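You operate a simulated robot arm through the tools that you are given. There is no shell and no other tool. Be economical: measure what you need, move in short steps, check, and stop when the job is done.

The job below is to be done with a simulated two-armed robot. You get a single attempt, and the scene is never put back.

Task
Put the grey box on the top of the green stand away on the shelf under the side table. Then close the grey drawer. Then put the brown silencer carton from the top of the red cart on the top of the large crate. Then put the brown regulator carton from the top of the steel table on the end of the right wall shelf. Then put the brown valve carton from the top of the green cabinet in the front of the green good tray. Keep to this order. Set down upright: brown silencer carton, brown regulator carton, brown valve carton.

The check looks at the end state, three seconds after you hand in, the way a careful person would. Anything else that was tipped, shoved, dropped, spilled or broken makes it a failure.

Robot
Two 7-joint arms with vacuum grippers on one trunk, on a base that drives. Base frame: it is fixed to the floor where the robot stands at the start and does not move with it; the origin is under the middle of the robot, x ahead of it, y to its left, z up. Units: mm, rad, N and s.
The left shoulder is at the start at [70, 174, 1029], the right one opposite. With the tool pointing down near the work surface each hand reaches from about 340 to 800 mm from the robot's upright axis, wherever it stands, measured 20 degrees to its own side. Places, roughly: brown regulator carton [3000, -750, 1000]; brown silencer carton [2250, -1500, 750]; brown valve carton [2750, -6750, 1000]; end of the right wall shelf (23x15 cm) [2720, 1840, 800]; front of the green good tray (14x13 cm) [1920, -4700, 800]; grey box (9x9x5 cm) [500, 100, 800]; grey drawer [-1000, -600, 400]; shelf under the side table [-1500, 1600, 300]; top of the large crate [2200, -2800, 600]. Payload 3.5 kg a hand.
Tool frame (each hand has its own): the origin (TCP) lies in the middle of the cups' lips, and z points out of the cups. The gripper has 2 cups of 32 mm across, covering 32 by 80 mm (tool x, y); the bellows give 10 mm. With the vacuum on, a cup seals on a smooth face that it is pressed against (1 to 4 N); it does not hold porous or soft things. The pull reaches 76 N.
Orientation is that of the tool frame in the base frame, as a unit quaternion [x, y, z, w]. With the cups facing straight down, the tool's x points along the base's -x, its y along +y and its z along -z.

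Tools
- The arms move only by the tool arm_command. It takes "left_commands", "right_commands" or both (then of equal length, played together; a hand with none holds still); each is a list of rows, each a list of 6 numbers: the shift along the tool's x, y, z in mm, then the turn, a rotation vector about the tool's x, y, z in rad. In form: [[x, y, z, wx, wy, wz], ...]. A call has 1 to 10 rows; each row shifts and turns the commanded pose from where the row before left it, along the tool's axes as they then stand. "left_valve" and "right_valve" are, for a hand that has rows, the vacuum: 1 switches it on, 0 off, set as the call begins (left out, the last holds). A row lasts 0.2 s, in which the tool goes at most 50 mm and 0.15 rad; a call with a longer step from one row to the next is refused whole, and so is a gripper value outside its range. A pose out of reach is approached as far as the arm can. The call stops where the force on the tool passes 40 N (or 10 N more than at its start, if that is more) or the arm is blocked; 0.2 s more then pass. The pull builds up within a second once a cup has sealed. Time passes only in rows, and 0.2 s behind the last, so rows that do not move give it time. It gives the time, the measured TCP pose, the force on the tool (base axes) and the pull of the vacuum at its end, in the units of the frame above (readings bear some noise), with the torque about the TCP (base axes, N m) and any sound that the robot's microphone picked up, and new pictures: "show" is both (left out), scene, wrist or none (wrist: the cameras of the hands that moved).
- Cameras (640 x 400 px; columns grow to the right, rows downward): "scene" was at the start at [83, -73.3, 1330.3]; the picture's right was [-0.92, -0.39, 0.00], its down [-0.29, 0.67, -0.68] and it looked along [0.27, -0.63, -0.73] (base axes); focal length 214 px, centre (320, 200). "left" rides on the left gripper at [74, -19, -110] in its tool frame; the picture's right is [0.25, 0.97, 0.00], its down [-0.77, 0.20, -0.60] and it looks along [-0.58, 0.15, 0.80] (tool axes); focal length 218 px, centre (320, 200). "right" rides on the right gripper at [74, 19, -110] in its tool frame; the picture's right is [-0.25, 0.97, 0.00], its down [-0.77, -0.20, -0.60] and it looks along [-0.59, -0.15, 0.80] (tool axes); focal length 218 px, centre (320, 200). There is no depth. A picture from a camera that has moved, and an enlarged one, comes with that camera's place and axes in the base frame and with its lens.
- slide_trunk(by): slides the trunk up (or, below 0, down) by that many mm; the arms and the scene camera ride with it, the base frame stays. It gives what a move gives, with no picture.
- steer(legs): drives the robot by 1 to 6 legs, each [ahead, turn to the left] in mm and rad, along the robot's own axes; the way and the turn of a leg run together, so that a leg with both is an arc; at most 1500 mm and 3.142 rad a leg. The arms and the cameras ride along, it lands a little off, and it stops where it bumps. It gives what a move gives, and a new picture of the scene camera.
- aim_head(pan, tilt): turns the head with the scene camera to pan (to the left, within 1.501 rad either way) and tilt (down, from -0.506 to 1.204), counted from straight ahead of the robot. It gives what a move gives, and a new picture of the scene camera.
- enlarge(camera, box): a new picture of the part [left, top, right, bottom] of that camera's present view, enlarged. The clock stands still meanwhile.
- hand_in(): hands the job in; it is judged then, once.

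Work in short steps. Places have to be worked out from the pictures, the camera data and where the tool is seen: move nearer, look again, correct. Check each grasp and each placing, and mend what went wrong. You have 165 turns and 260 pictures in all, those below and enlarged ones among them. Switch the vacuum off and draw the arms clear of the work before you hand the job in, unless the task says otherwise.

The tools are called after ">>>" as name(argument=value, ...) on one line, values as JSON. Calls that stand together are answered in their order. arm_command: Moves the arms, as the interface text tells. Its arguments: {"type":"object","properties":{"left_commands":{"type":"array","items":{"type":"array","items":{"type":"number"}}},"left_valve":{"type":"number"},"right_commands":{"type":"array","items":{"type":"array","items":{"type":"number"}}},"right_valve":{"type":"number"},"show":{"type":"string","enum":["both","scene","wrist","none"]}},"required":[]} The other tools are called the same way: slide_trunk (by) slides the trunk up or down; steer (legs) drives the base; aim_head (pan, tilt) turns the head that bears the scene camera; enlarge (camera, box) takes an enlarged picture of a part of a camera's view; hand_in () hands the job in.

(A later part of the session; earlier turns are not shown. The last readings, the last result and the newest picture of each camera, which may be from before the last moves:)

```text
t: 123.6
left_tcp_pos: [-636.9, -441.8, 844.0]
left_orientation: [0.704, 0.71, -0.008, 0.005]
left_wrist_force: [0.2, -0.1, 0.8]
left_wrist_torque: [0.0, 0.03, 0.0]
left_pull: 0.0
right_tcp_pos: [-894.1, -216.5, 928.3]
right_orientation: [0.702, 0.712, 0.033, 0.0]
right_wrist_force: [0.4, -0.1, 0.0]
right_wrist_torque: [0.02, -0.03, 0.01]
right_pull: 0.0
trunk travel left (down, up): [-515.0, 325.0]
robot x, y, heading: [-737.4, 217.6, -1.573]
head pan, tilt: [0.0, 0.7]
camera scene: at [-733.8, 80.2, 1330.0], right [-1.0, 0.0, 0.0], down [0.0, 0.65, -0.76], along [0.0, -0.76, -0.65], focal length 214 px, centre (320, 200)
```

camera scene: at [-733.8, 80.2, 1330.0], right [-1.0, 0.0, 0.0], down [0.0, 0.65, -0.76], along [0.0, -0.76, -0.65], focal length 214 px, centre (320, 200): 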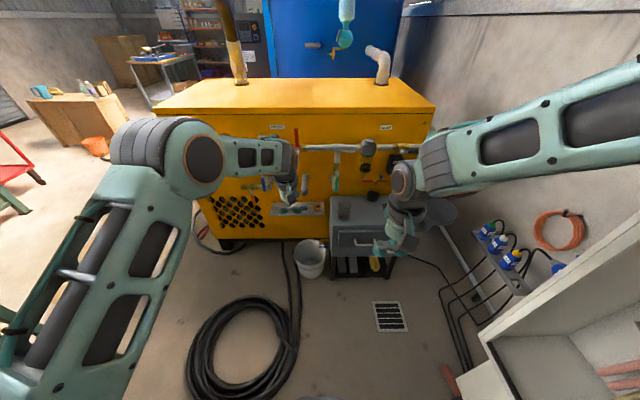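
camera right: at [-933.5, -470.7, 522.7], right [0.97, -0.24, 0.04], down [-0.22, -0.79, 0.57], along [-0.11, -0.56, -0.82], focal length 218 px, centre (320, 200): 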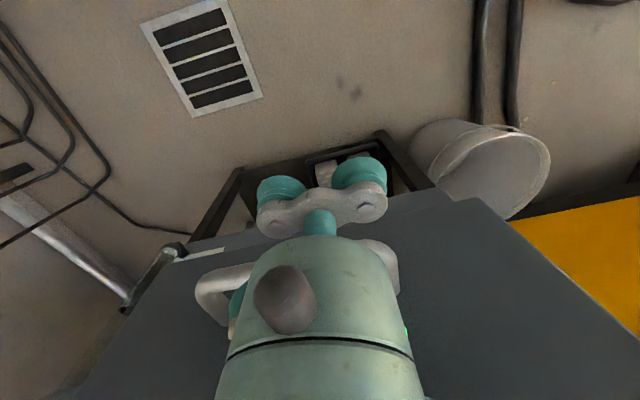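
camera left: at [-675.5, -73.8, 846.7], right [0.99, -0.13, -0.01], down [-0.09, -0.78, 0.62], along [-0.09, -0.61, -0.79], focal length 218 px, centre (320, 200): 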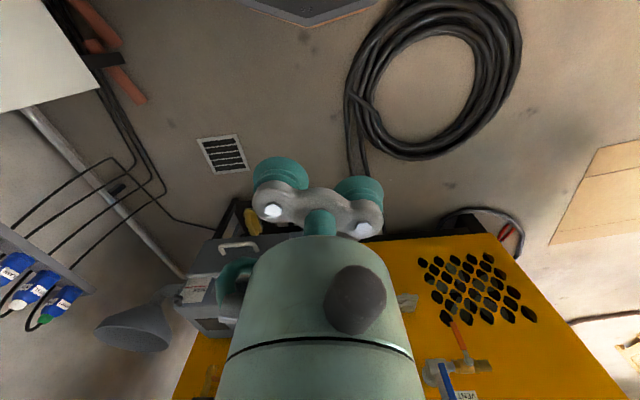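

The left arm is slim now. I raise the trunk to clear the stand's bottles, turn left to heading about 0.30 and retrace the passage.

>>> slide_trunk(by=250)

>>> steer(legs=[[0, 1.873]])

```text
t: 126.2
left_tcp_pos: [-638.3, -440.3, 1094.7]
left_orientation: [0.704, 0.711, -0.008, 0.004]
left_wrist_force: [0.6, 0.2, -0.7]
left_wrist_torque: [-0.01, 0.0, 0.0]
left_pull: 0.0
right_tcp_pos: [-893.8, -215.9, 1178.6]
right_orientation: [0.702, 0.711, 0.033, 0.0]
right_wrist_force: [-0.4, -0.5, 0.2]
right_wrist_torque: [-0.01, 0.01, 0.01]
right_pull: 0.1
trunk travel left (down, up): [-765.0, 75.0]
robot x, y, heading: [-737.5, 218.0, -1.57]
head pan, tilt: [0.0, 0.7]
```

```text
t: 131.1
left_tcp_pos: [-135.8, 506.3, 1095.5]
left_orientation: [-0.156, 0.988, 0.0, 0.01]
left_wrist_force: [-0.4, 0.9, -0.6]
left_wrist_torque: [0.05, 0.01, 0.06]
left_pull: 0.1
right_tcp_pos: [-276.6, 193.8, 1179.5]
right_orientation: [-0.157, 0.987, 0.02, -0.026]
right_wrist_force: [-0.2, -0.3, -0.3]
right_wrist_torque: [0.01, -0.03, -0.05]
right_pull: 0.0
trunk travel left (down, up): [-765.0, 75.0]
robot x, y, heading: [-733.5, 218.7, 0.299]
head pan, tilt: [0.0, 0.7]
camera scene: at [-604.4, 256.7, 1580.2], right [0.3, -0.96, 0.0], down [-0.62, -0.19, -0.76], along [0.73, 0.23, -0.64], focal length 214 px, centre (320, 200)
```

scene: 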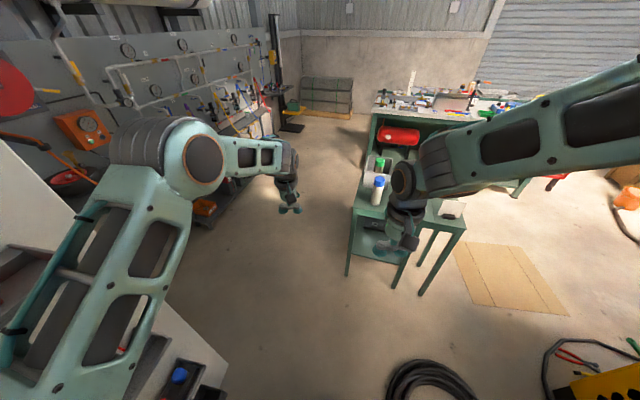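

The way is clear. I drive out past the door, north of the stand, then east into the aisle before the bench.

>>> steer(legs=[[680, 0], [0, 0.2], [850, 0], [0, -0.5], [600, 0]])

```text
t: 137.3
left_tcp_pos: [636.0, 889.2, 1115.0]
left_orientation: [-0.231, 0.973, 0.007, 0.028]
left_wrist_force: [0.0, -1.1, 0.1]
left_wrist_torque: [0.1, -0.02, 0.02]
left_pull: 0.2
right_tcp_pos: [546.8, 559.0, 1191.1]
right_orientation: [-0.237, 0.971, 0.025, -0.009]
right_wrist_force: [-0.1, 0.5, -0.3]
right_wrist_torque: [0.01, 0.01, -0.01]
right_pull: 0.1
trunk travel left (down, up): [-765.0, 75.0]
robot x, y, heading: [118.6, 542.7, 0.467]
head pan, tilt: [0.0, 0.7]
stopped in leg 3: the robot was blocked; the commanded pose is now the measured one
camera scene: at [238.2, 588.2, 1581.1], right [0.45, -0.89, -0.01], down [-0.57, -0.28, -0.77], along [0.69, 0.35, -0.64], focal length 214 px, centre (320, 200)
```

scene: 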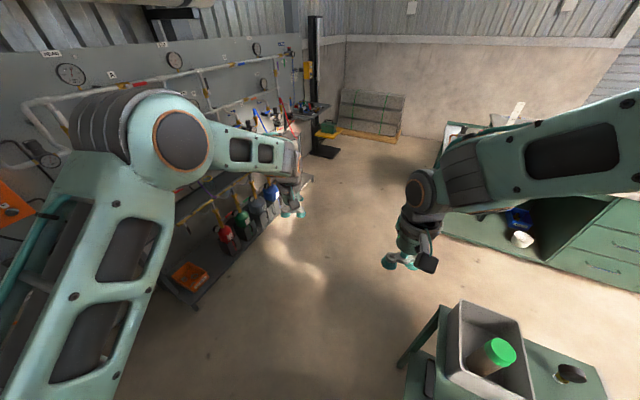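

I was blocked, probably the base against the stand's corner. I back away and look at the stand.

>>> steer(legs=[[-150, 0]])

>>> aim_head(pan=-0.9, tilt=0.9)

```text
t: 138.7
left_tcp_pos: [545.5, 853.7, 1089.8]
left_orientation: [-0.234, 0.972, 0.0, 0.006]
left_wrist_force: [-1.3, 0.0, -0.4]
left_wrist_torque: [0.01, -0.08, 0.04]
left_pull: 0.0
right_tcp_pos: [460.3, 525.4, 1178.3]
right_orientation: [-0.237, 0.971, 0.017, -0.031]
right_wrist_force: [-0.8, 0.0, 0.9]
right_wrist_torque: [0.02, -0.08, 0.0]
right_pull: 0.1
trunk travel left (down, up): [-765.0, 75.0]
robot x, y, heading: [-7.2, 476.7, 0.472]
head pan, tilt: [0.0, 0.7]
camera scene: at [156.3, 557.6, 1579.9], right [0.45, -0.89, 0.0], down [-0.59, -0.3, -0.74], along [0.66, 0.34, -0.67], focal length 214 px, centre (320, 200)
```

scene: 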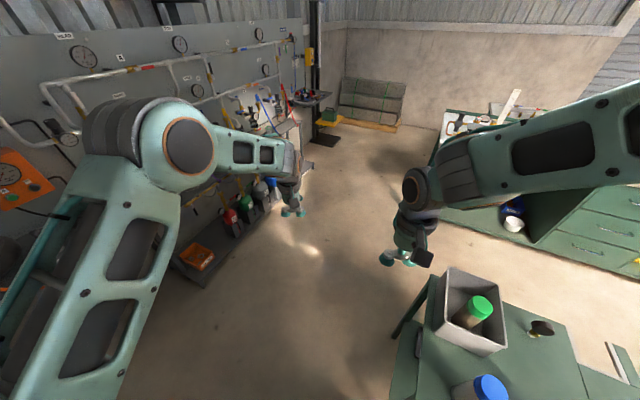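

```text
t: 139.8
left_tcp_pos: [507.8, 833.1, 1111.2]
left_orientation: [-0.233, 0.972, 0.004, 0.026]
left_wrist_force: [-0.5, -0.3, 0.1]
left_wrist_torque: [0.02, -0.04, 0.02]
left_pull: 0.0
right_tcp_pos: [417.6, 503.8, 1189.3]
right_orientation: [-0.237, 0.971, 0.02, -0.01]
right_wrist_force: [-0.4, 0.2, 0.2]
right_wrist_torque: [0.02, -0.06, -0.01]
right_pull: 0.0
trunk travel left (down, up): [-765.0, 75.0]
robot x, y, heading: [-11.1, 471.9, 0.473]
head pan, tilt: [-0.901, 0.901]
camera scene: at [94.5, 459.5, 1565.0], right [-0.42, -0.91, -0.01], down [-0.71, 0.33, -0.62], along [0.57, -0.26, -0.78], focal length 214 px, centre (320, 200)
```

scene: 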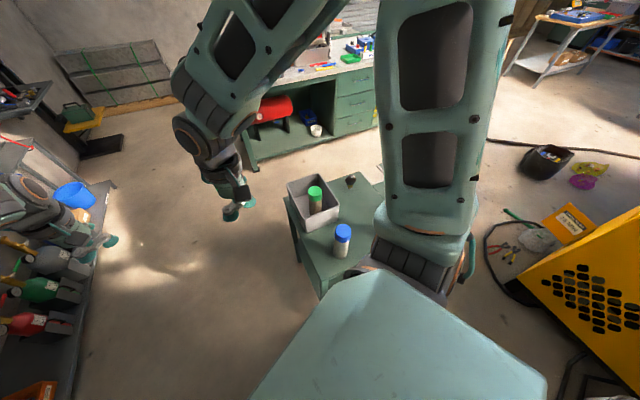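

The stand and its bottles look undisturbed. I take a wider way around: further north first, then east.

>>> steer(legs=[[-60, 0], [0, 0.55], [430, 0], [0, -1.02], [1050, 0]])

>>> aim_head(pan=0.0, tilt=0.6)

```text
t: 152.1
left_tcp_pos: [1834.7, 885.7, 1104.5]
left_orientation: [0.005, 1.0, -0.003, 0.022]
left_wrist_force: [0.2, -0.3, 0.4]
left_wrist_torque: [0.0, -0.01, 0.03]
left_pull: 0.1
right_tcp_pos: [1602.9, 634.1, 1185.8]
right_orientation: [0.001, 1.0, 0.022, -0.01]
right_wrist_force: [0.3, 0.3, -1.2]
right_wrist_torque: [0.02, -0.01, 0.01]
right_pull: 0.1
trunk travel left (down, up): [-765.0, 75.0]
robot x, y, heading: [1202.4, 806.5, -0.006]
head pan, tilt: [-0.901, 0.901]
camera scene: at [1299.0, 745.2, 1564.1], right [-0.79, -0.61, 0.0], down [-0.48, 0.62, -0.62], along [0.38, -0.49, -0.78], focal length 214 px, centre (320, 200)
```

scene: 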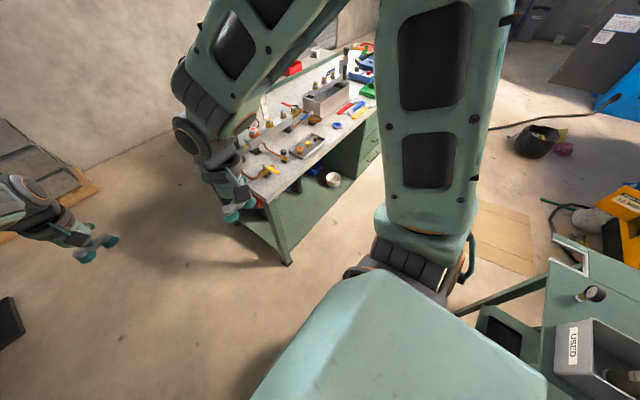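

```text
t: 153.3
left_tcp_pos: [1835.1, 886.4, 1104.8]
left_orientation: [0.005, 1.0, -0.003, 0.022]
left_wrist_force: [0.7, 0.4, -0.5]
left_wrist_torque: [0.02, 0.0, -0.04]
left_pull: 0.1
right_tcp_pos: [1604.9, 635.2, 1185.2]
right_orientation: [0.001, 1.0, 0.023, -0.01]
right_wrist_force: [-0.1, -0.2, 0.5]
right_wrist_torque: [0.01, 0.0, -0.01]
right_pull: 0.1
trunk travel left (down, up): [-765.0, 75.0]
robot x, y, heading: [1200.6, 801.1, -0.009]
head pan, tilt: [0.0, 0.6]
camera scene: at [1341.6, 803.9, 1588.8], right [-0.01, -1.0, 0.0], down [-0.57, 0.01, -0.82], along [0.82, -0.01, -0.57], focal length 214 px, centre (320, 200)
```

scene: 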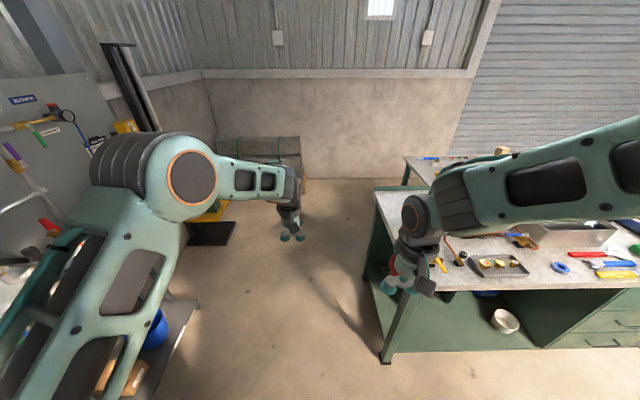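

I'm north-west of the bench. I go south down the aisle at x≈1230 between stand and bench toward the red cart.

>>> steer(legs=[[0, -1.55], [1200, 0]])

```text
t: 163.2
left_tcp_pos: [1290.3, -1034.0, 1105.5]
left_orientation: [0.708, 0.706, -0.017, 0.014]
left_wrist_force: [0.6, 0.4, 0.7]
left_wrist_torque: [0.02, 0.0, 0.04]
left_pull: 0.0
right_tcp_pos: [1038.3, -804.2, 1186.1]
right_orientation: [0.706, 0.708, 0.024, 0.009]
right_wrist_force: [1.1, 0.7, 0.0]
right_wrist_torque: [0.0, -0.02, 0.04]
right_pull: 0.1
trunk travel left (down, up): [-765.0, 75.0]
robot x, y, heading: [1208.3, -398.2, -1.575]
head pan, tilt: [0.0, 0.6]
camera scene: at [1207.4, -539.3, 1588.9], right [-1.0, 0.0, 0.0], down [0.0, 0.56, -0.83], along [0.0, -0.83, -0.56], focal length 214 px, centre (320, 200)
```

scene: 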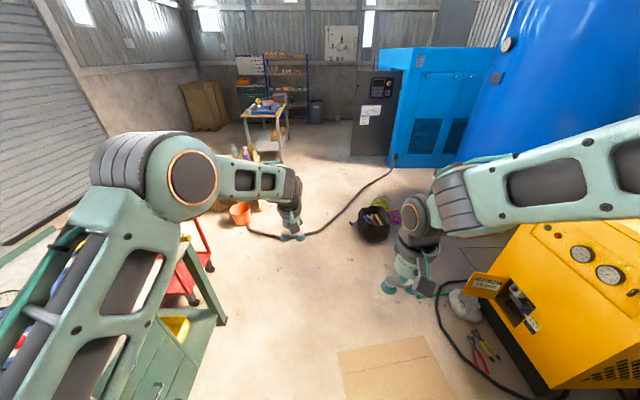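

The tan sheet on the floor reaches x≈1090, so I shift east before going on south.

>>> steer(legs=[[0, 0.6], [430, 0], [0, -0.6], [650, 0], [0, 1.3]])

```text
t: 175.5
left_tcp_pos: [2077.0, -1502.8, 1104.9]
left_orientation: [0.14, 0.99, -0.006, 0.021]
left_wrist_force: [-0.6, -0.5, 0.4]
left_wrist_torque: [-0.01, 0.0, 0.0]
left_pull: 0.1
right_tcp_pos: [1787.1, -1681.2, 1186.1]
right_orientation: [0.136, 0.99, 0.024, -0.007]
right_wrist_force: [0.3, -0.2, 0.3]
right_wrist_torque: [0.0, 0.04, 0.03]
right_pull: 0.1
trunk travel left (down, up): [-765.0, 75.0]
robot x, y, heading: [1444.8, -1406.8, -0.283]
head pan, tilt: [0.0, 0.6]
camera scene: at [1579.8, -1447.3, 1588.8], right [-0.28, -0.96, 0.0], down [-0.54, 0.16, -0.82], along [0.79, -0.23, -0.57], focal length 214 px, centre (320, 200)
```

scene: 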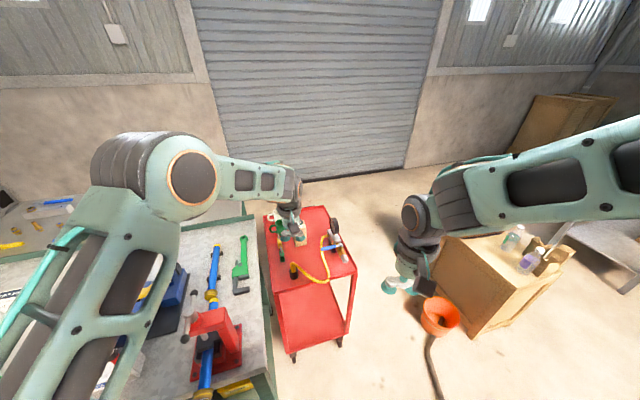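

The red cart is ahead and my left hand covers its top. I draw the left hand back and look closely.

>>> arm_command(left_commands=[[45, 0, 0, 0, 0, 0], [45, 0, 0, 0, 0, 0], [45, 0, 0, 0, 0, 0], [45, 0, 0, 0, 0, 0], [40, 0, 0, 0, 0, 0]], show="wrist")

>>> enlarge(camera="scene", box=[230, 180, 390, 280])

```text
t: 176.7
left_tcp_pos: [1863.9, -1440.4, 1095.7]
left_orientation: [0.14, 0.99, -0.005, 0.022]
left_wrist_force: [-0.3, 0.4, 0.1]
left_wrist_torque: [0.0, 0.04, 0.0]
left_pull: 0.0
right_tcp_pos: [1785.4, -1681.5, 1186.7]
right_orientation: [0.136, 0.99, 0.023, -0.007]
right_wrist_force: [-1.0, 0.0, -0.6]
right_wrist_torque: [0.0, 0.0, 0.01]
right_pull: 0.1
trunk travel left (down, up): [-765.0, 75.0]
robot x, y, heading: [1439.7, -1406.9, -0.279]
head pan, tilt: [0.0, 0.6]
camera left: at [1782.7, -1437.8, 1203.2], right [0.02, 1.0, -0.02], down [0.77, -0.01, 0.64], along [0.64, -0.03, -0.77], focal length 218 px, centre (320, 200)
```

left: 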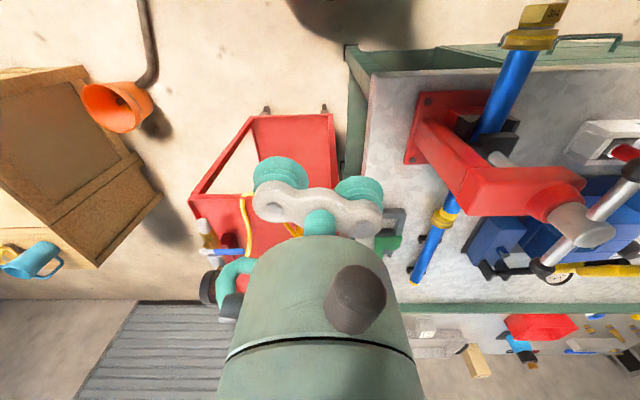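

```text
4.00 times, centred on (310, 230) of scene
camera zoom: at [1578.0, -1446.5, 1589.0], right [-0.28, -0.96, 0.0], down [-0.54, 0.16, -0.83], along [0.79, -0.23, -0.56], focal length 858 px, centre (360, 80)
```

zoom: 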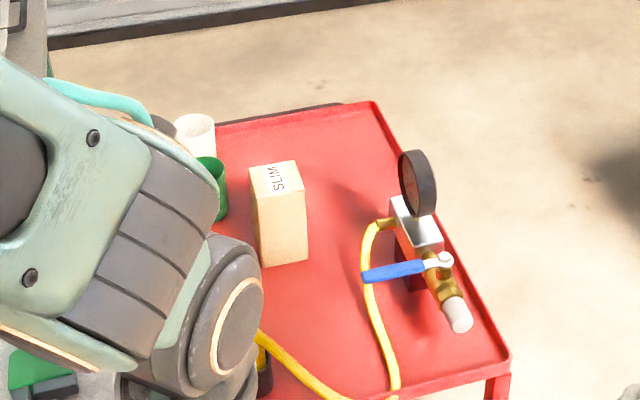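

The carton stands on the cart at about [2375,-1573], with its top near z 890; it is 60–70 mm across and aligned with the axes. I drive to about [1780,-1700], clear of the bench corner.

>>> steer(legs=[[0, -0.44], [430, 0], [0, 0.72]])

>>> aim_head(pan=0.25, tilt=0.75)

```text
t: 182.6
left_tcp_pos: [2182.1, -1601.4, 1096.7]
left_orientation: [-0.005, 1.0, -0.002, 0.021]
left_wrist_force: [-0.4, 0.4, 0.4]
left_wrist_torque: [-0.03, -0.01, 0.01]
left_pull: 0.0
right_tcp_pos: [2176.3, -1854.7, 1185.7]
right_orientation: [-0.008, 1.0, 0.023, -0.011]
right_wrist_force: [0.2, -0.2, -0.1]
right_wrist_torque: [-0.02, 0.01, -0.01]
right_pull: 0.0
trunk travel left (down, up): [-765.0, 75.0]
robot x, y, heading: [1770.6, -1690.0, 0.01]
head pan, tilt: [0.0, 0.6]
camera scene: at [1910.1, -1689.8, 1588.8], right [0.01, -1.0, 0.0], down [-0.57, 0.0, -0.82], along [0.82, 0.01, -0.57], focal length 214 px, centre (320, 200)
```

scene: 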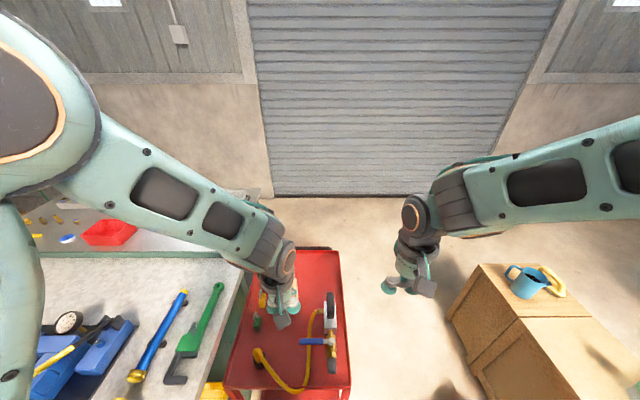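

```text
t: 183.3
left_tcp_pos: [2183.0, -1601.5, 1095.2]
left_orientation: [-0.005, 1.0, -0.002, 0.023]
left_wrist_force: [0.4, 0.1, -0.6]
left_wrist_torque: [-0.03, -0.01, -0.01]
left_pull: 0.0
right_tcp_pos: [2175.8, -1853.6, 1185.9]
right_orientation: [-0.009, 1.0, 0.022, -0.011]
right_wrist_force: [0.1, -0.7, 0.0]
right_wrist_torque: [0.01, -0.04, 0.01]
right_pull: 0.1
trunk travel left (down, up): [-765.0, 75.0]
robot x, y, heading: [1768.8, -1687.3, 0.009]
head pan, tilt: [0.25, 0.75]
camera scene: at [1901.8, -1668.6, 1576.0], right [0.26, -0.97, 0.0], down [-0.66, -0.17, -0.73], along [0.71, 0.19, -0.68], focal length 214 px, centre (320, 200)
```

scene: 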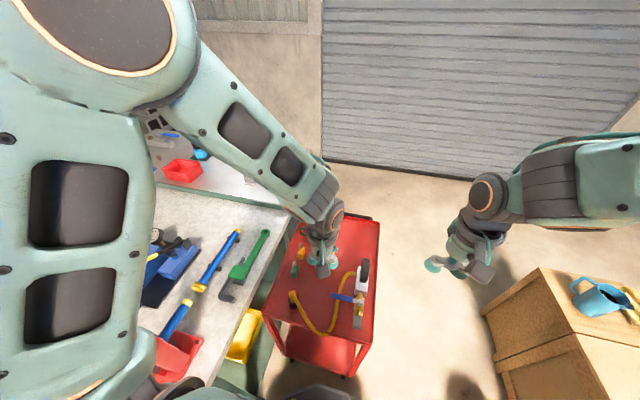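

I level both hands and move the left one forward a little, so that its camera sees the carton unobstructed.

>>> arm_command(left_commands=[[-40, 0, 0, 0, 0.044, 0], [-40, 0, 0, 0, 0, 0], [0, 0, 0, 0, 0, 0]], right_commands=[[0, 0, 0, 0.044, -0.022, 0], [0, 0, 0, 0, 0, 0], [0, 0, 0, 0, 0, 0]], show="both")

```text
t: 184.1
left_tcp_pos: [2263.1, -1601.9, 1098.2]
left_orientation: [-0.004, 1.0, -0.002, 0.001]
left_wrist_force: [-1.1, 0.2, 0.3]
left_wrist_torque: [-0.01, -0.03, 0.01]
left_pull: 0.0
right_tcp_pos: [2173.8, -1853.9, 1186.0]
right_orientation: [-0.01, 1.0, 0.001, 0.0]
right_wrist_force: [-0.4, 1.2, 0.0]
right_wrist_torque: [0.04, -0.02, -0.01]
right_pull: 0.0
trunk travel left (down, up): [-765.0, 75.0]
robot x, y, heading: [1770.1, -1691.4, 0.012]
head pan, tilt: [0.25, 0.75]
camera scene: at [1900.0, -1669.6, 1576.1], right [0.26, -0.97, 0.0], down [-0.66, -0.17, -0.73], along [0.71, 0.19, -0.68], focal length 214 px, centre (320, 200)
camera right: at [2099.4, -1837.0, 1295.5], right [0.24, 0.97, 0.0], down [0.77, -0.19, 0.61], along [0.59, -0.14, -0.8], focal length 218 px, centre (320, 200)
camera left: at [2188.0, -1621.9, 1208.1], right [-0.26, 0.97, 0.0], down [0.77, 0.21, 0.6], along [0.58, 0.15, -0.8], focal length 218 px, centre (320, 200)
```

scene: 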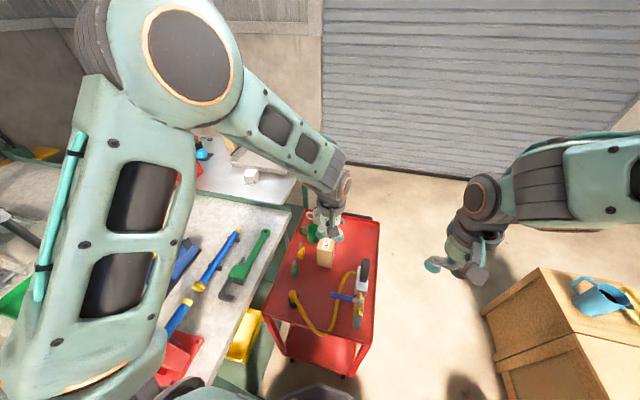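
right: 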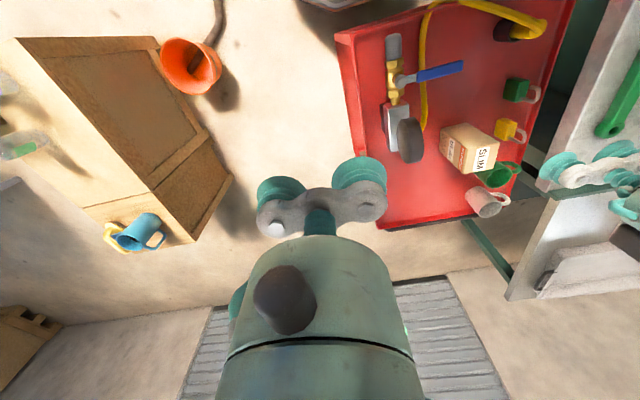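
left: 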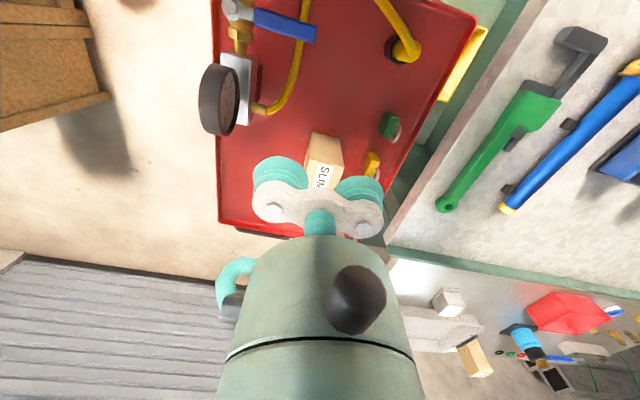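

Both wrist cameras see the carton. I enlarge both to triangulate it.

>>> enlarge(camera="right", box=[400, 100, 560, 200])

>>> enlarge(camera="left", box=[260, 110, 420, 210])

```text
4.00 times, centred on (480, 150) of right
camera zoom: at [2099.4, -1837.0, 1295.5], right [0.24, 0.97, 0.0], down [0.77, -0.19, 0.61], along [0.59, -0.14, -0.8], focal length 873 px, centre (-320, 400)
```

zoom: 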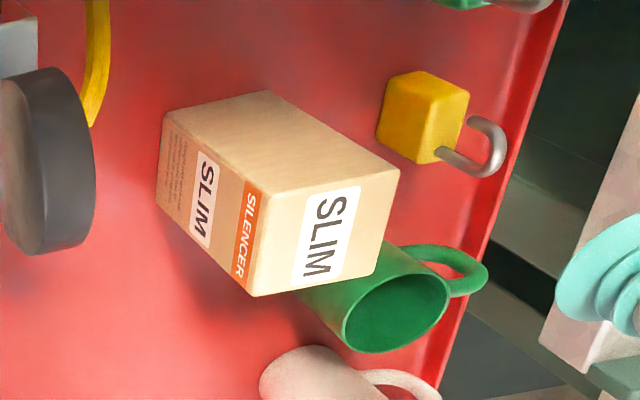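

```text
4.00 times, centred on (340, 160) of left
camera zoom: at [2188.0, -1621.9, 1208.1], right [-0.26, 0.97, 0.0], down [0.77, 0.21, 0.6], along [0.58, 0.15, -0.8], focal length 873 px, centre (240, 360)
```

zoom: 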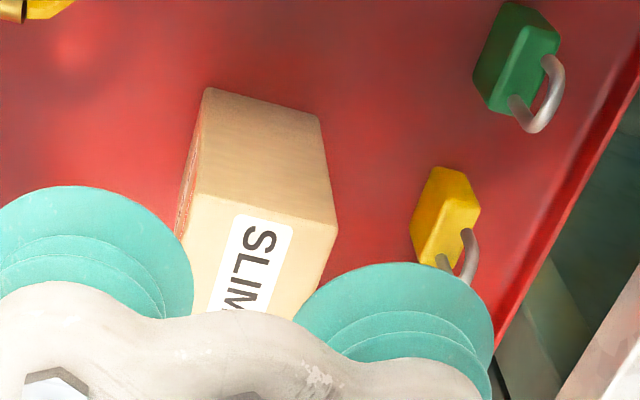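

The carton top is a square of about 58 mm centred at [2367,-1574], z≈901, which is too small for both cups. So I use only the +y cup, with the TCP at y≈-1598, and come down over it.

>>> arm_command(left_commands=[[-35, 1, 20, 0, 0, 0], [-35, 1, 30, 0, 0, 0], [-34, 1, 40, 0, 0, 0], [0, 0, 30, 0, 0, 0], [0, 0, 20, 0, 0, 0], [0, 0, 10, 0, 0, 0], [0, 0, 0, 0, 0, 0]], left_valve=1, show="wrist")

>>> enlarge(camera="right", box=[400, 100, 560, 200])

```text
refused: row 3 steps farther than a row can; nothing moved
```

```text
4.00 times, centred on (480, 150) of right
camera zoom: at [2099.4, -1837.0, 1295.5], right [0.24, 0.97, 0.0], down [0.77, -0.19, 0.61], along [0.59, -0.14, -0.8], focal length 873 px, centre (-320, 400)
```

zoom: 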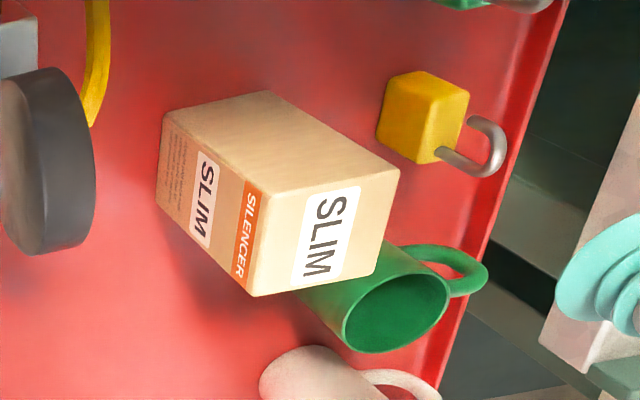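

One row was just over 50 mm, so I send it again with smaller steps.

>>> arm_command(left_commands=[[-35, 1, 20, 0, 0, 0], [-35, 1, 30, 0, 0, 0], [-34, 1, 30, 0, 0, 0], [0, 0, 30, 0, 0, 0], [0, 0, 28, 0, 0, 0], [0, 0, 10, 0, 0, 0], [0, 0, 0, 0, 0, 0]], left_valve=1, show="wrist")

>>> enlarge(camera="right", box=[400, 100, 560, 200])

```text
t: 185.7
left_tcp_pos: [2365.9, -1596.9, 950.2]
left_orientation: [-0.004, 1.0, -0.003, -0.001]
left_wrist_force: [1.0, -0.9, 0.6]
left_wrist_torque: [0.02, 0.0, 0.0]
left_pull: 0.0
right_tcp_pos: [2174.8, -1854.7, 1185.3]
right_orientation: [-0.009, 1.0, 0.001, 0.001]
right_wrist_force: [-0.9, 0.2, 0.9]
right_wrist_torque: [0.01, 0.02, 0.01]
right_pull: 0.0
trunk travel left (down, up): [-765.0, 75.0]
robot x, y, heading: [1771.6, -1692.3, 0.017]
head pan, tilt: [0.25, 0.75]
camera left: at [2291.5, -1617.6, 1060.2], right [-0.26, 0.97, 0.0], down [0.77, 0.21, 0.6], along [0.58, 0.15, -0.8], focal length 218 px, centre (320, 200)
```

left: 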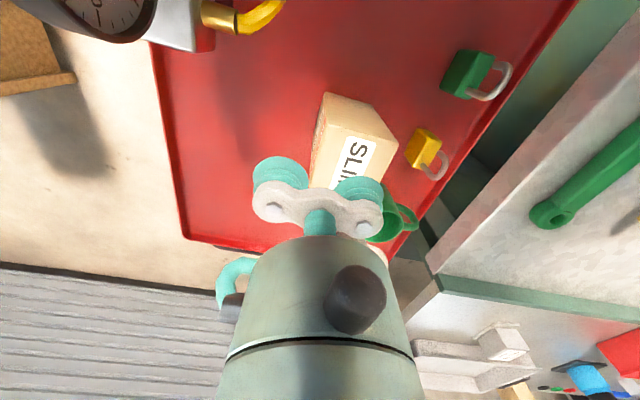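

```text
4.00 times, centred on (480, 150) of right
camera zoom: at [2100.6, -1836.5, 1295.2], right [0.24, 0.97, 0.0], down [0.77, -0.19, 0.6], along [0.59, -0.14, -0.8], focal length 873 px, centre (-320, 400)
```

zoom: 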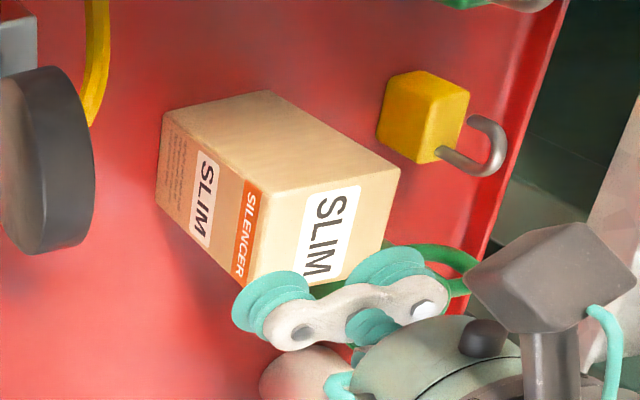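

The position agrees with the picture. I go down to contact in small steps.

>>> arm_command(left_commands=[[0, 0, 20, 0, 0, 0], [0, 0, 15, 0, 0, 0], [0, 0, 5, 0, 0, 0], [0, 0, 4, 0, 0, 0], [0, 0, 4, 0, 0, 0], [0, 0, 0, 0, 0, 0], [0, 0, 0, 0, 0, 0]], show="none")

```text
t: 187.3
left_tcp_pos: [2366.0, -1597.1, 901.5]
left_orientation: [-0.005, 1.0, -0.002, 0.0]
left_wrist_force: [0.0, -0.2, -0.5]
left_wrist_torque: [0.88, 0.05, -0.03]
left_pull: 38.1
right_tcp_pos: [2174.2, -1854.5, 1185.4]
right_orientation: [-0.008, 1.0, 0.001, 0.001]
right_wrist_force: [0.0, -0.4, 0.4]
right_wrist_torque: [-0.02, 0.0, -0.02]
right_pull: 0.0
trunk travel left (down, up): [-765.0, 75.0]
robot x, y, heading: [1769.8, -1692.6, 0.007]
head pan, tilt: [0.25, 0.75]
```

One cup has sealed at 38 N. I lift slowly and watch the pull.

>>> arm_command(left_commands=[[0, 0, -4, 0, 0, 0], [0, 0, -8, 0, 0, 0], [0, 0, -15, 0, 0, 0], [0, 0, -30, 0, 0, 0], [0, 0, -40, 0, 0, 0], [0, 0, -40, 0, 0, 0], [0, 0, -40, 0, 0, 0], [0, 0, 0, 0, 0, 0]], show="both")

```text
t: 189.1
left_tcp_pos: [2365.7, -1596.0, 1076.7]
left_orientation: [-0.005, 1.0, -0.003, 0.0]
left_wrist_force: [-0.1, -0.1, -1.6]
left_wrist_torque: [0.85, 0.0, -0.03]
left_pull: 37.3
right_tcp_pos: [2176.8, -1854.6, 1184.8]
right_orientation: [-0.009, 1.0, 0.002, 0.0]
right_wrist_force: [0.3, -1.1, 0.6]
right_wrist_torque: [0.01, 0.0, 0.01]
right_pull: 0.1
trunk travel left (down, up): [-765.0, 75.0]
robot x, y, heading: [1766.4, -1691.2, 0.009]
head pan, tilt: [0.25, 0.75]
camera scene: at [1902.5, -1668.8, 1575.8], right [0.26, -0.97, 0.0], down [-0.66, -0.17, -0.73], along [0.71, 0.19, -0.68], focal length 214 px, centre (320, 200)
camera left: at [2291.4, -1617.0, 1187.5], right [-0.26, 0.96, 0.0], down [0.77, 0.21, 0.6], along [0.58, 0.15, -0.8], focal length 218 px, centre (320, 200)
```

scene: 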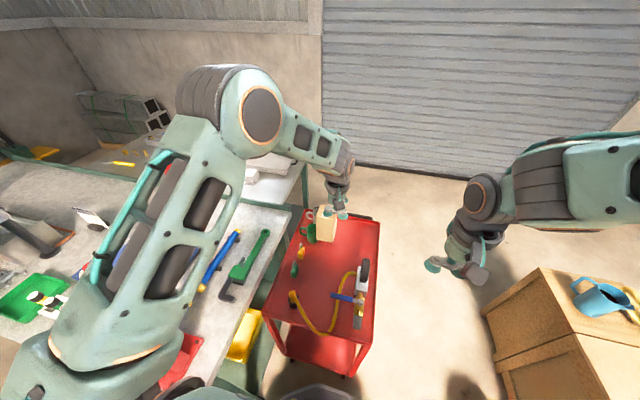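
left: 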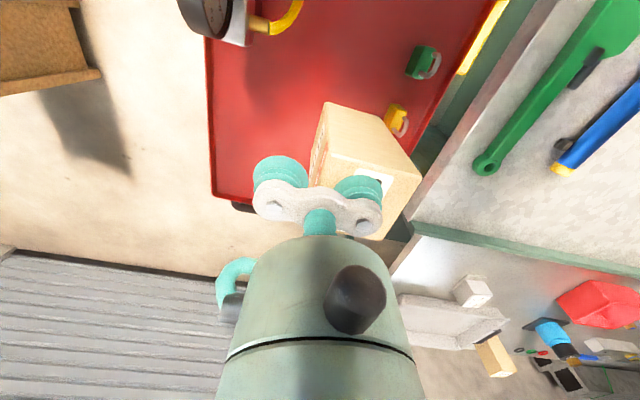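

The carton hangs straight. I draw it back and look right toward the crate.

>>> arm_command(left_commands=[[45, 0, -5, 0, 0, 0], [45, 0, -5, 0, 0, 0], [45, 0, 0, 0, 0, 0], [45, 0, 0, 0, 0, 0], [0, 0, 0, 0, 0, 0]], show="none")

>>> aim_head(pan=-1.0, tilt=0.6)

```text
t: 190.3
left_tcp_pos: [2187.3, -1597.9, 1087.9]
left_orientation: [-0.005, 1.0, -0.002, -0.001]
left_wrist_force: [1.1, -0.3, -1.6]
left_wrist_torque: [0.88, 0.02, -0.02]
left_pull: 37.7
right_tcp_pos: [2177.4, -1853.6, 1185.0]
right_orientation: [-0.008, 1.0, 0.002, 0.001]
right_wrist_force: [0.3, -0.3, -0.6]
right_wrist_torque: [-0.03, 0.02, 0.03]
right_pull: 0.0
trunk travel left (down, up): [-765.0, 75.0]
robot x, y, heading: [1773.1, -1691.0, 0.008]
head pan, tilt: [0.25, 0.75]
```

```text
t: 191.8
left_tcp_pos: [2186.8, -1598.8, 1089.2]
left_orientation: [-0.004, 1.0, -0.003, 0.0]
left_wrist_force: [0.0, -0.7, -2.1]
left_wrist_torque: [0.85, 0.04, 0.0]
left_pull: 37.7
right_tcp_pos: [2174.9, -1854.6, 1185.2]
right_orientation: [-0.008, 1.0, 0.001, 0.0]
right_wrist_force: [0.1, -0.6, 0.9]
right_wrist_torque: [0.02, -0.01, 0.01]
right_pull: 0.0
trunk travel left (down, up): [-765.0, 75.0]
robot x, y, heading: [1771.2, -1689.2, 0.008]
head pan, tilt: [-1.0, 0.6]
camera scene: at [1870.1, -1763.9, 1588.8], right [-0.84, -0.55, 0.0], down [-0.31, 0.47, -0.82], along [0.45, -0.69, -0.57], focal length 214 px, centre (320, 200)
```

scene: 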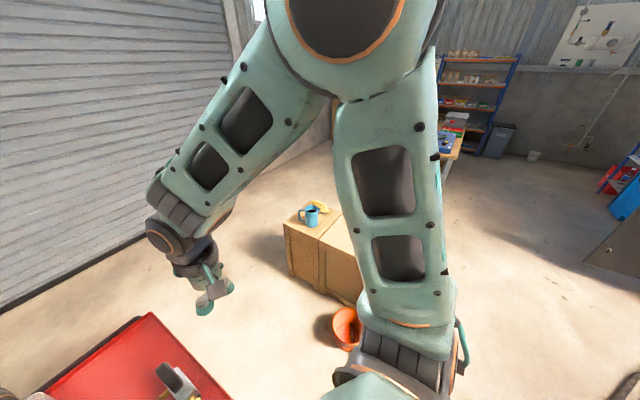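

The crate lies at about x 2000–2650, y -2480..-3050, with an orange bucket at its west foot and a hose on the floor. I move to about [1770,-2030] and turn toward the crate.

>>> steer(legs=[[0, -1.57], [330, 0], [0, 0.75]])

>>> aim_head(pan=0.0, tilt=0.65)

```text
t: 199.8
left_tcp_pos: [2119.7, -2264.7, 1088.2]
left_orientation: [0.399, 0.917, -0.002, -0.002]
left_wrist_force: [-0.1, 0.1, -2.5]
left_wrist_torque: [0.63, -0.63, -0.02]
left_pull: 38.1
right_tcp_pos: [1923.2, -2429.8, 1186.0]
right_orientation: [0.394, 0.919, 0.002, 0.002]
right_wrist_force: [-0.3, 0.1, 0.7]
right_wrist_torque: [-0.02, -0.02, 0.01]
right_pull: 0.1
trunk travel left (down, up): [-765.0, 75.0]
robot x, y, heading: [1771.1, -2019.0, -0.821]
head pan, tilt: [-1.0, 0.6]
camera scene: at [1783.7, -2142.5, 1588.8], right [-0.97, 0.25, 0.0], down [0.14, 0.55, -0.82], along [-0.2, -0.8, -0.57], focal length 214 px, centre (320, 200)
```

scene: 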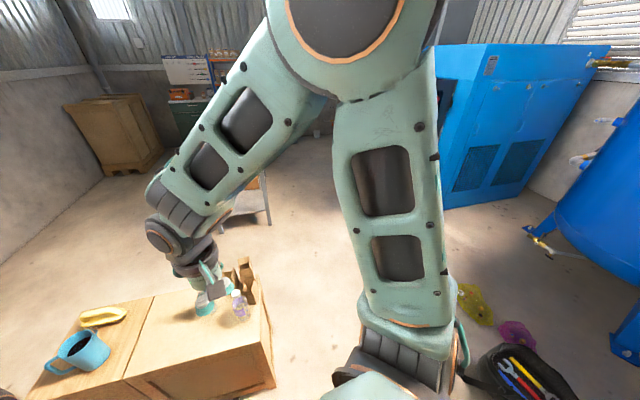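

```text
t: 201.0
left_tcp_pos: [2119.0, -2264.5, 1088.0]
left_orientation: [0.398, 0.917, -0.002, -0.002]
left_wrist_force: [-0.2, 1.4, -2.0]
left_wrist_torque: [0.58, -0.63, -0.01]
left_pull: 37.9
right_tcp_pos: [1923.8, -2428.3, 1186.0]
right_orientation: [0.395, 0.919, 0.0, 0.002]
right_wrist_force: [-0.1, 0.0, 1.2]
right_wrist_torque: [0.0, -0.01, -0.01]
right_pull: 0.1
trunk travel left (down, up): [-765.0, 75.0]
robot x, y, heading: [1769.5, -2020.8, -0.82]
head pan, tilt: [0.0, 0.649]
camera scene: at [1865.1, -2119.9, 1584.5], right [-0.73, -0.68, 0.0], down [-0.41, 0.44, -0.8], along [0.54, -0.58, -0.6], focal length 214 px, centre (320, 200)
```

scene: 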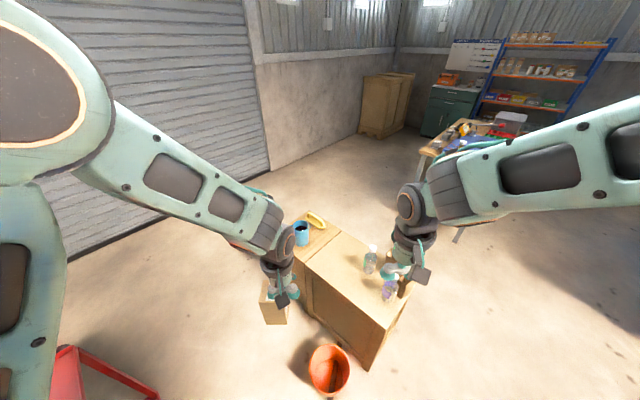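

I enlarge the crate top to see the free space.

>>> enlarge(camera="scene", box=[240, 190, 440, 315])

>>> arm_command(right_commands=[[30, -40, 0, 0, 0, 0], [30, -40, 0, 0, 0, 0], [30, -35, 0, 0, 0, 0]], show="wrist")

```text
3.20 times, centred on (340, 252) of scene
camera zoom: at [1865.1, -2119.9, 1584.5], right [-0.73, -0.68, 0.0], down [-0.41, 0.44, -0.8], along [0.54, -0.58, -0.6], focal length 686 px, centre (256, 32)
```

zoom: 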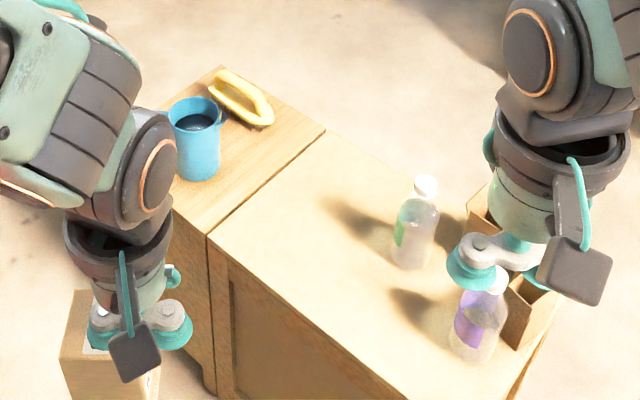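

```text
t: 201.8
left_tcp_pos: [2118.1, -2266.7, 1088.6]
left_orientation: [0.399, 0.917, -0.002, -0.001]
left_wrist_force: [-0.4, -0.4, -1.2]
left_wrist_torque: [0.6, -0.61, -0.01]
left_pull: 37.5
right_tcp_pos: [1779.9, -2449.3, 1188.1]
right_orientation: [0.394, 0.919, 0.002, 0.001]
right_wrist_force: [-0.6, 0.6, 0.8]
right_wrist_torque: [0.03, -0.04, -0.01]
right_pull: 0.0
right hand out of reach, approached as far as the arm can: row 3
trunk travel left (down, up): [-765.0, 75.0]
robot x, y, heading: [1771.4, -2019.2, -0.823]
head pan, tilt: [0.0, 0.649]
camera right: at [1742.1, -2383.2, 1297.5], right [0.88, 0.48, 0.0], down [0.38, -0.7, 0.6], along [0.3, -0.53, -0.8], focal length 218 px, centre (320, 200)
```

right: 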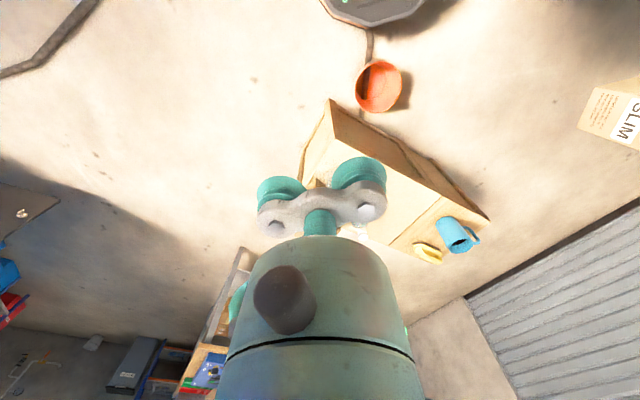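

I check where the floor hose runs relative to the base before planning the stance.

>>> aim_head(pan=-0.3, tilt=1.2)

```text
t: 202.8
left_tcp_pos: [2119.9, -2265.3, 1088.0]
left_orientation: [0.399, 0.917, -0.002, -0.002]
left_wrist_force: [0.8, -0.3, -1.8]
left_wrist_torque: [0.59, -0.58, 0.03]
left_pull: 37.6
right_tcp_pos: [1781.7, -2449.2, 1188.0]
right_orientation: [0.395, 0.919, 0.001, -0.001]
right_wrist_force: [0.4, 0.9, 0.0]
right_wrist_torque: [-0.01, -0.01, -0.02]
right_pull: 0.0
trunk travel left (down, up): [-765.0, 75.0]
robot x, y, heading: [1766.7, -2023.3, -0.819]
head pan, tilt: [-0.3, 1.201]
camera scene: at [1830.1, -2107.0, 1544.2], right [-0.9, -0.44, 0.0], down [-0.41, 0.84, -0.36], along [0.16, -0.33, -0.93], focal length 214 px, centre (320, 200)
```

scene: 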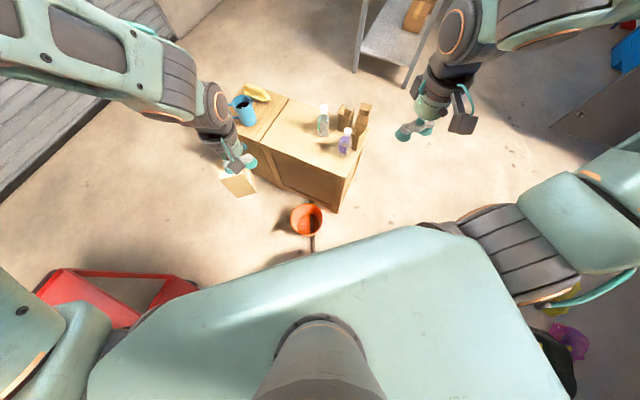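

The hose already runs beneath my base without trouble. The large crate's free area is about x 2180–2410, y -2600..-2920. I drive to about [1640,-2380], west of the bucket.

>>> steer(legs=[[0, -1.1], [370, 0], [0, 1.3]])

>>> aim_head(pan=0.1, tilt=0.8)

```text
t: 211.2
left_tcp_pos: [2034.4, -2538.6, 1087.6]
left_orientation: [0.303, 0.953, -0.003, -0.001]
left_wrist_force: [-0.6, 0.8, -0.1]
left_wrist_torque: [0.72, -0.51, 0.0]
left_pull: 37.8
right_tcp_pos: [1741.7, -2786.6, 1189.0]
right_orientation: [0.299, 0.954, 0.001, 0.001]
right_wrist_force: [0.7, 0.4, -0.1]
right_wrist_torque: [0.01, 0.0, -0.01]
right_pull: 0.1
trunk travel left (down, up): [-765.0, 75.0]
robot x, y, heading: [1643.9, -2367.7, -0.617]
head pan, tilt: [-0.3, 1.201]
camera scene: at [1719.7, -2442.2, 1544.2], right [-0.79, -0.61, 0.0], down [-0.57, 0.74, -0.36], along [0.22, -0.29, -0.93], focal length 214 px, centre (320, 200)
```

scene: 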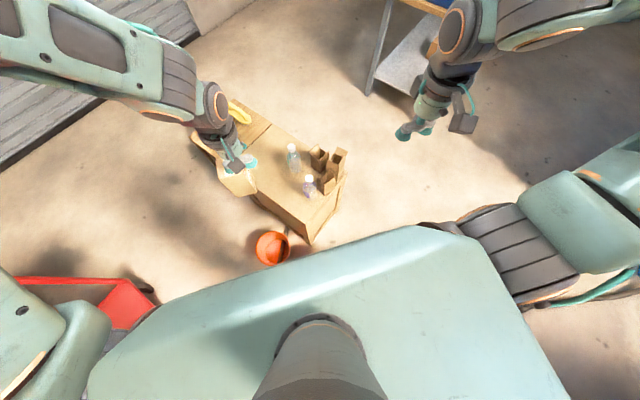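

```text
t: 212.0
left_tcp_pos: [2035.1, -2537.4, 1086.6]
left_orientation: [0.303, 0.953, -0.003, -0.002]
left_wrist_force: [0.1, 0.1, -1.9]
left_wrist_torque: [0.72, -0.5, 0.02]
left_pull: 38.1
right_tcp_pos: [1741.4, -2786.0, 1187.9]
right_orientation: [0.299, 0.954, 0.001, 0.001]
right_wrist_force: [0.1, 0.2, -0.3]
right_wrist_torque: [-0.04, 0.02, 0.01]
right_pull: 0.1
trunk travel left (down, up): [-765.0, 75.0]
robot x, y, heading: [1646.0, -2365.7, -0.616]
head pan, tilt: [0.099, 0.799]
camera scene: at [1755.9, -2437.5, 1571.9], right [-0.49, -0.87, 0.0], down [-0.62, 0.36, -0.7], along [0.61, -0.34, -0.72], focal length 214 px, centre (320, 200)
```

scene: 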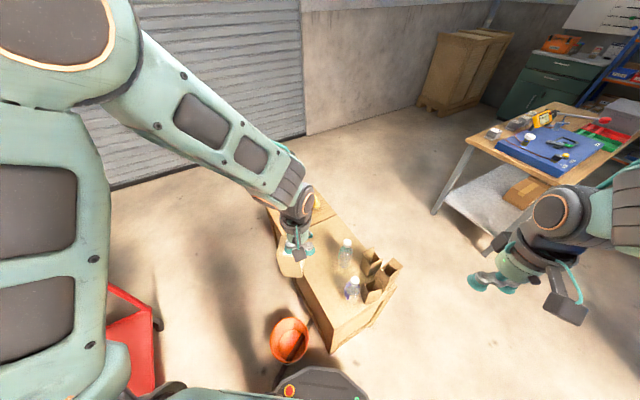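

The crate is in good view. I extend the carton over the free area at height.

>>> arm_command(left_commands=[[-44, -6, 0, 0, 0, 0], [-44, -6, 0, 0, 0, 0], [-44, -6, 0, 0, 0, 0], [-44, -6, 0, 0, 0, 0], [-44, -6, 0, 0, 0, 0], [-44, -6, 0, 0, 0, 0], [-44, -5, 0, 0, 0, 0], [0, 0, 0, 0, 0, 0]])

```text
t: 213.8
left_tcp_pos: [2262.9, -2747.6, 1087.5]
left_orientation: [0.304, 0.953, -0.002, -0.001]
left_wrist_force: [0.0, 0.3, -0.2]
left_wrist_torque: [0.76, -0.48, 0.02]
left_pull: 37.6
right_tcp_pos: [1740.3, -2785.2, 1188.2]
right_orientation: [0.299, 0.954, 0.001, 0.001]
right_wrist_force: [-0.8, -1.0, 0.6]
right_wrist_torque: [0.0, 0.0, -0.01]
right_pull: 0.1
trunk travel left (down, up): [-765.0, 75.0]
robot x, y, heading: [1642.9, -2374.8, -0.62]
head pan, tilt: [0.099, 0.799]
camera scene: at [1755.0, -2436.7, 1572.1], right [-0.49, -0.87, 0.0], down [-0.62, 0.35, -0.7], along [0.61, -0.34, -0.72], focal length 214 px, centre (320, 200)
camera left: at [2190.9, -2722.1, 1198.1], right [0.35, 0.94, 0.0], down [0.75, -0.28, 0.6], along [0.56, -0.22, -0.8], focal length 218 px, centre (320, 200)
```

scene: 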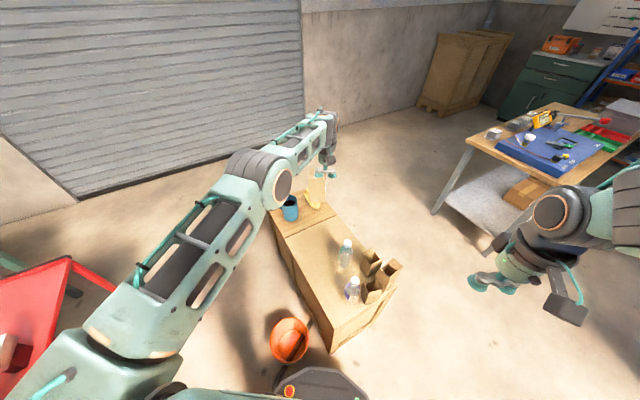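
left: 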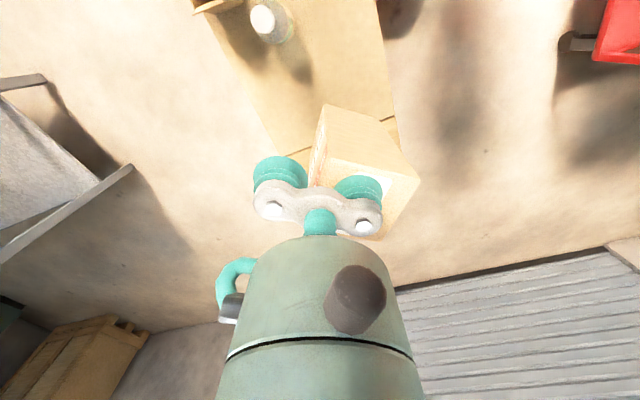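

I enlarge the scene to check the landing spot between the seam and the bottles.

>>> enlarge(camera="scene", box=[250, 180, 410, 280])

>>> enlarge(camera="left", box=[180, 0, 500, 200])

```text
4.00 times, centred on (330, 230) of scene
camera zoom: at [1755.0, -2436.7, 1572.1], right [-0.49, -0.87, 0.0], down [-0.62, 0.35, -0.7], along [0.61, -0.34, -0.72], focal length 858 px, centre (280, 80)
```

zoom: 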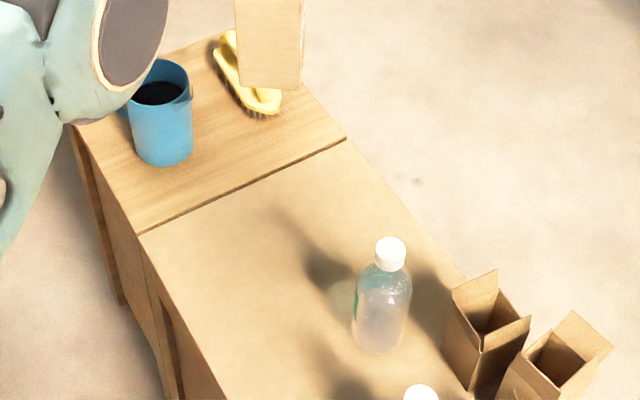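

```text
2.00 times, centred on (340, 100) of left
camera zoom: at [2190.9, -2722.1, 1198.1], right [0.35, 0.94, 0.0], down [0.75, -0.28, 0.6], along [0.56, -0.22, -0.8], focal length 436 px, centre (280, 400)
```

zoom: 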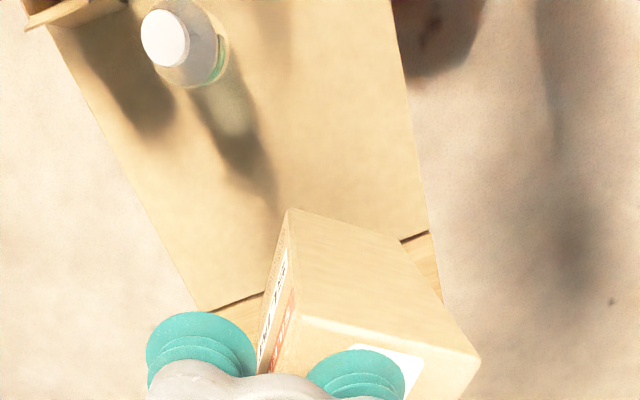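

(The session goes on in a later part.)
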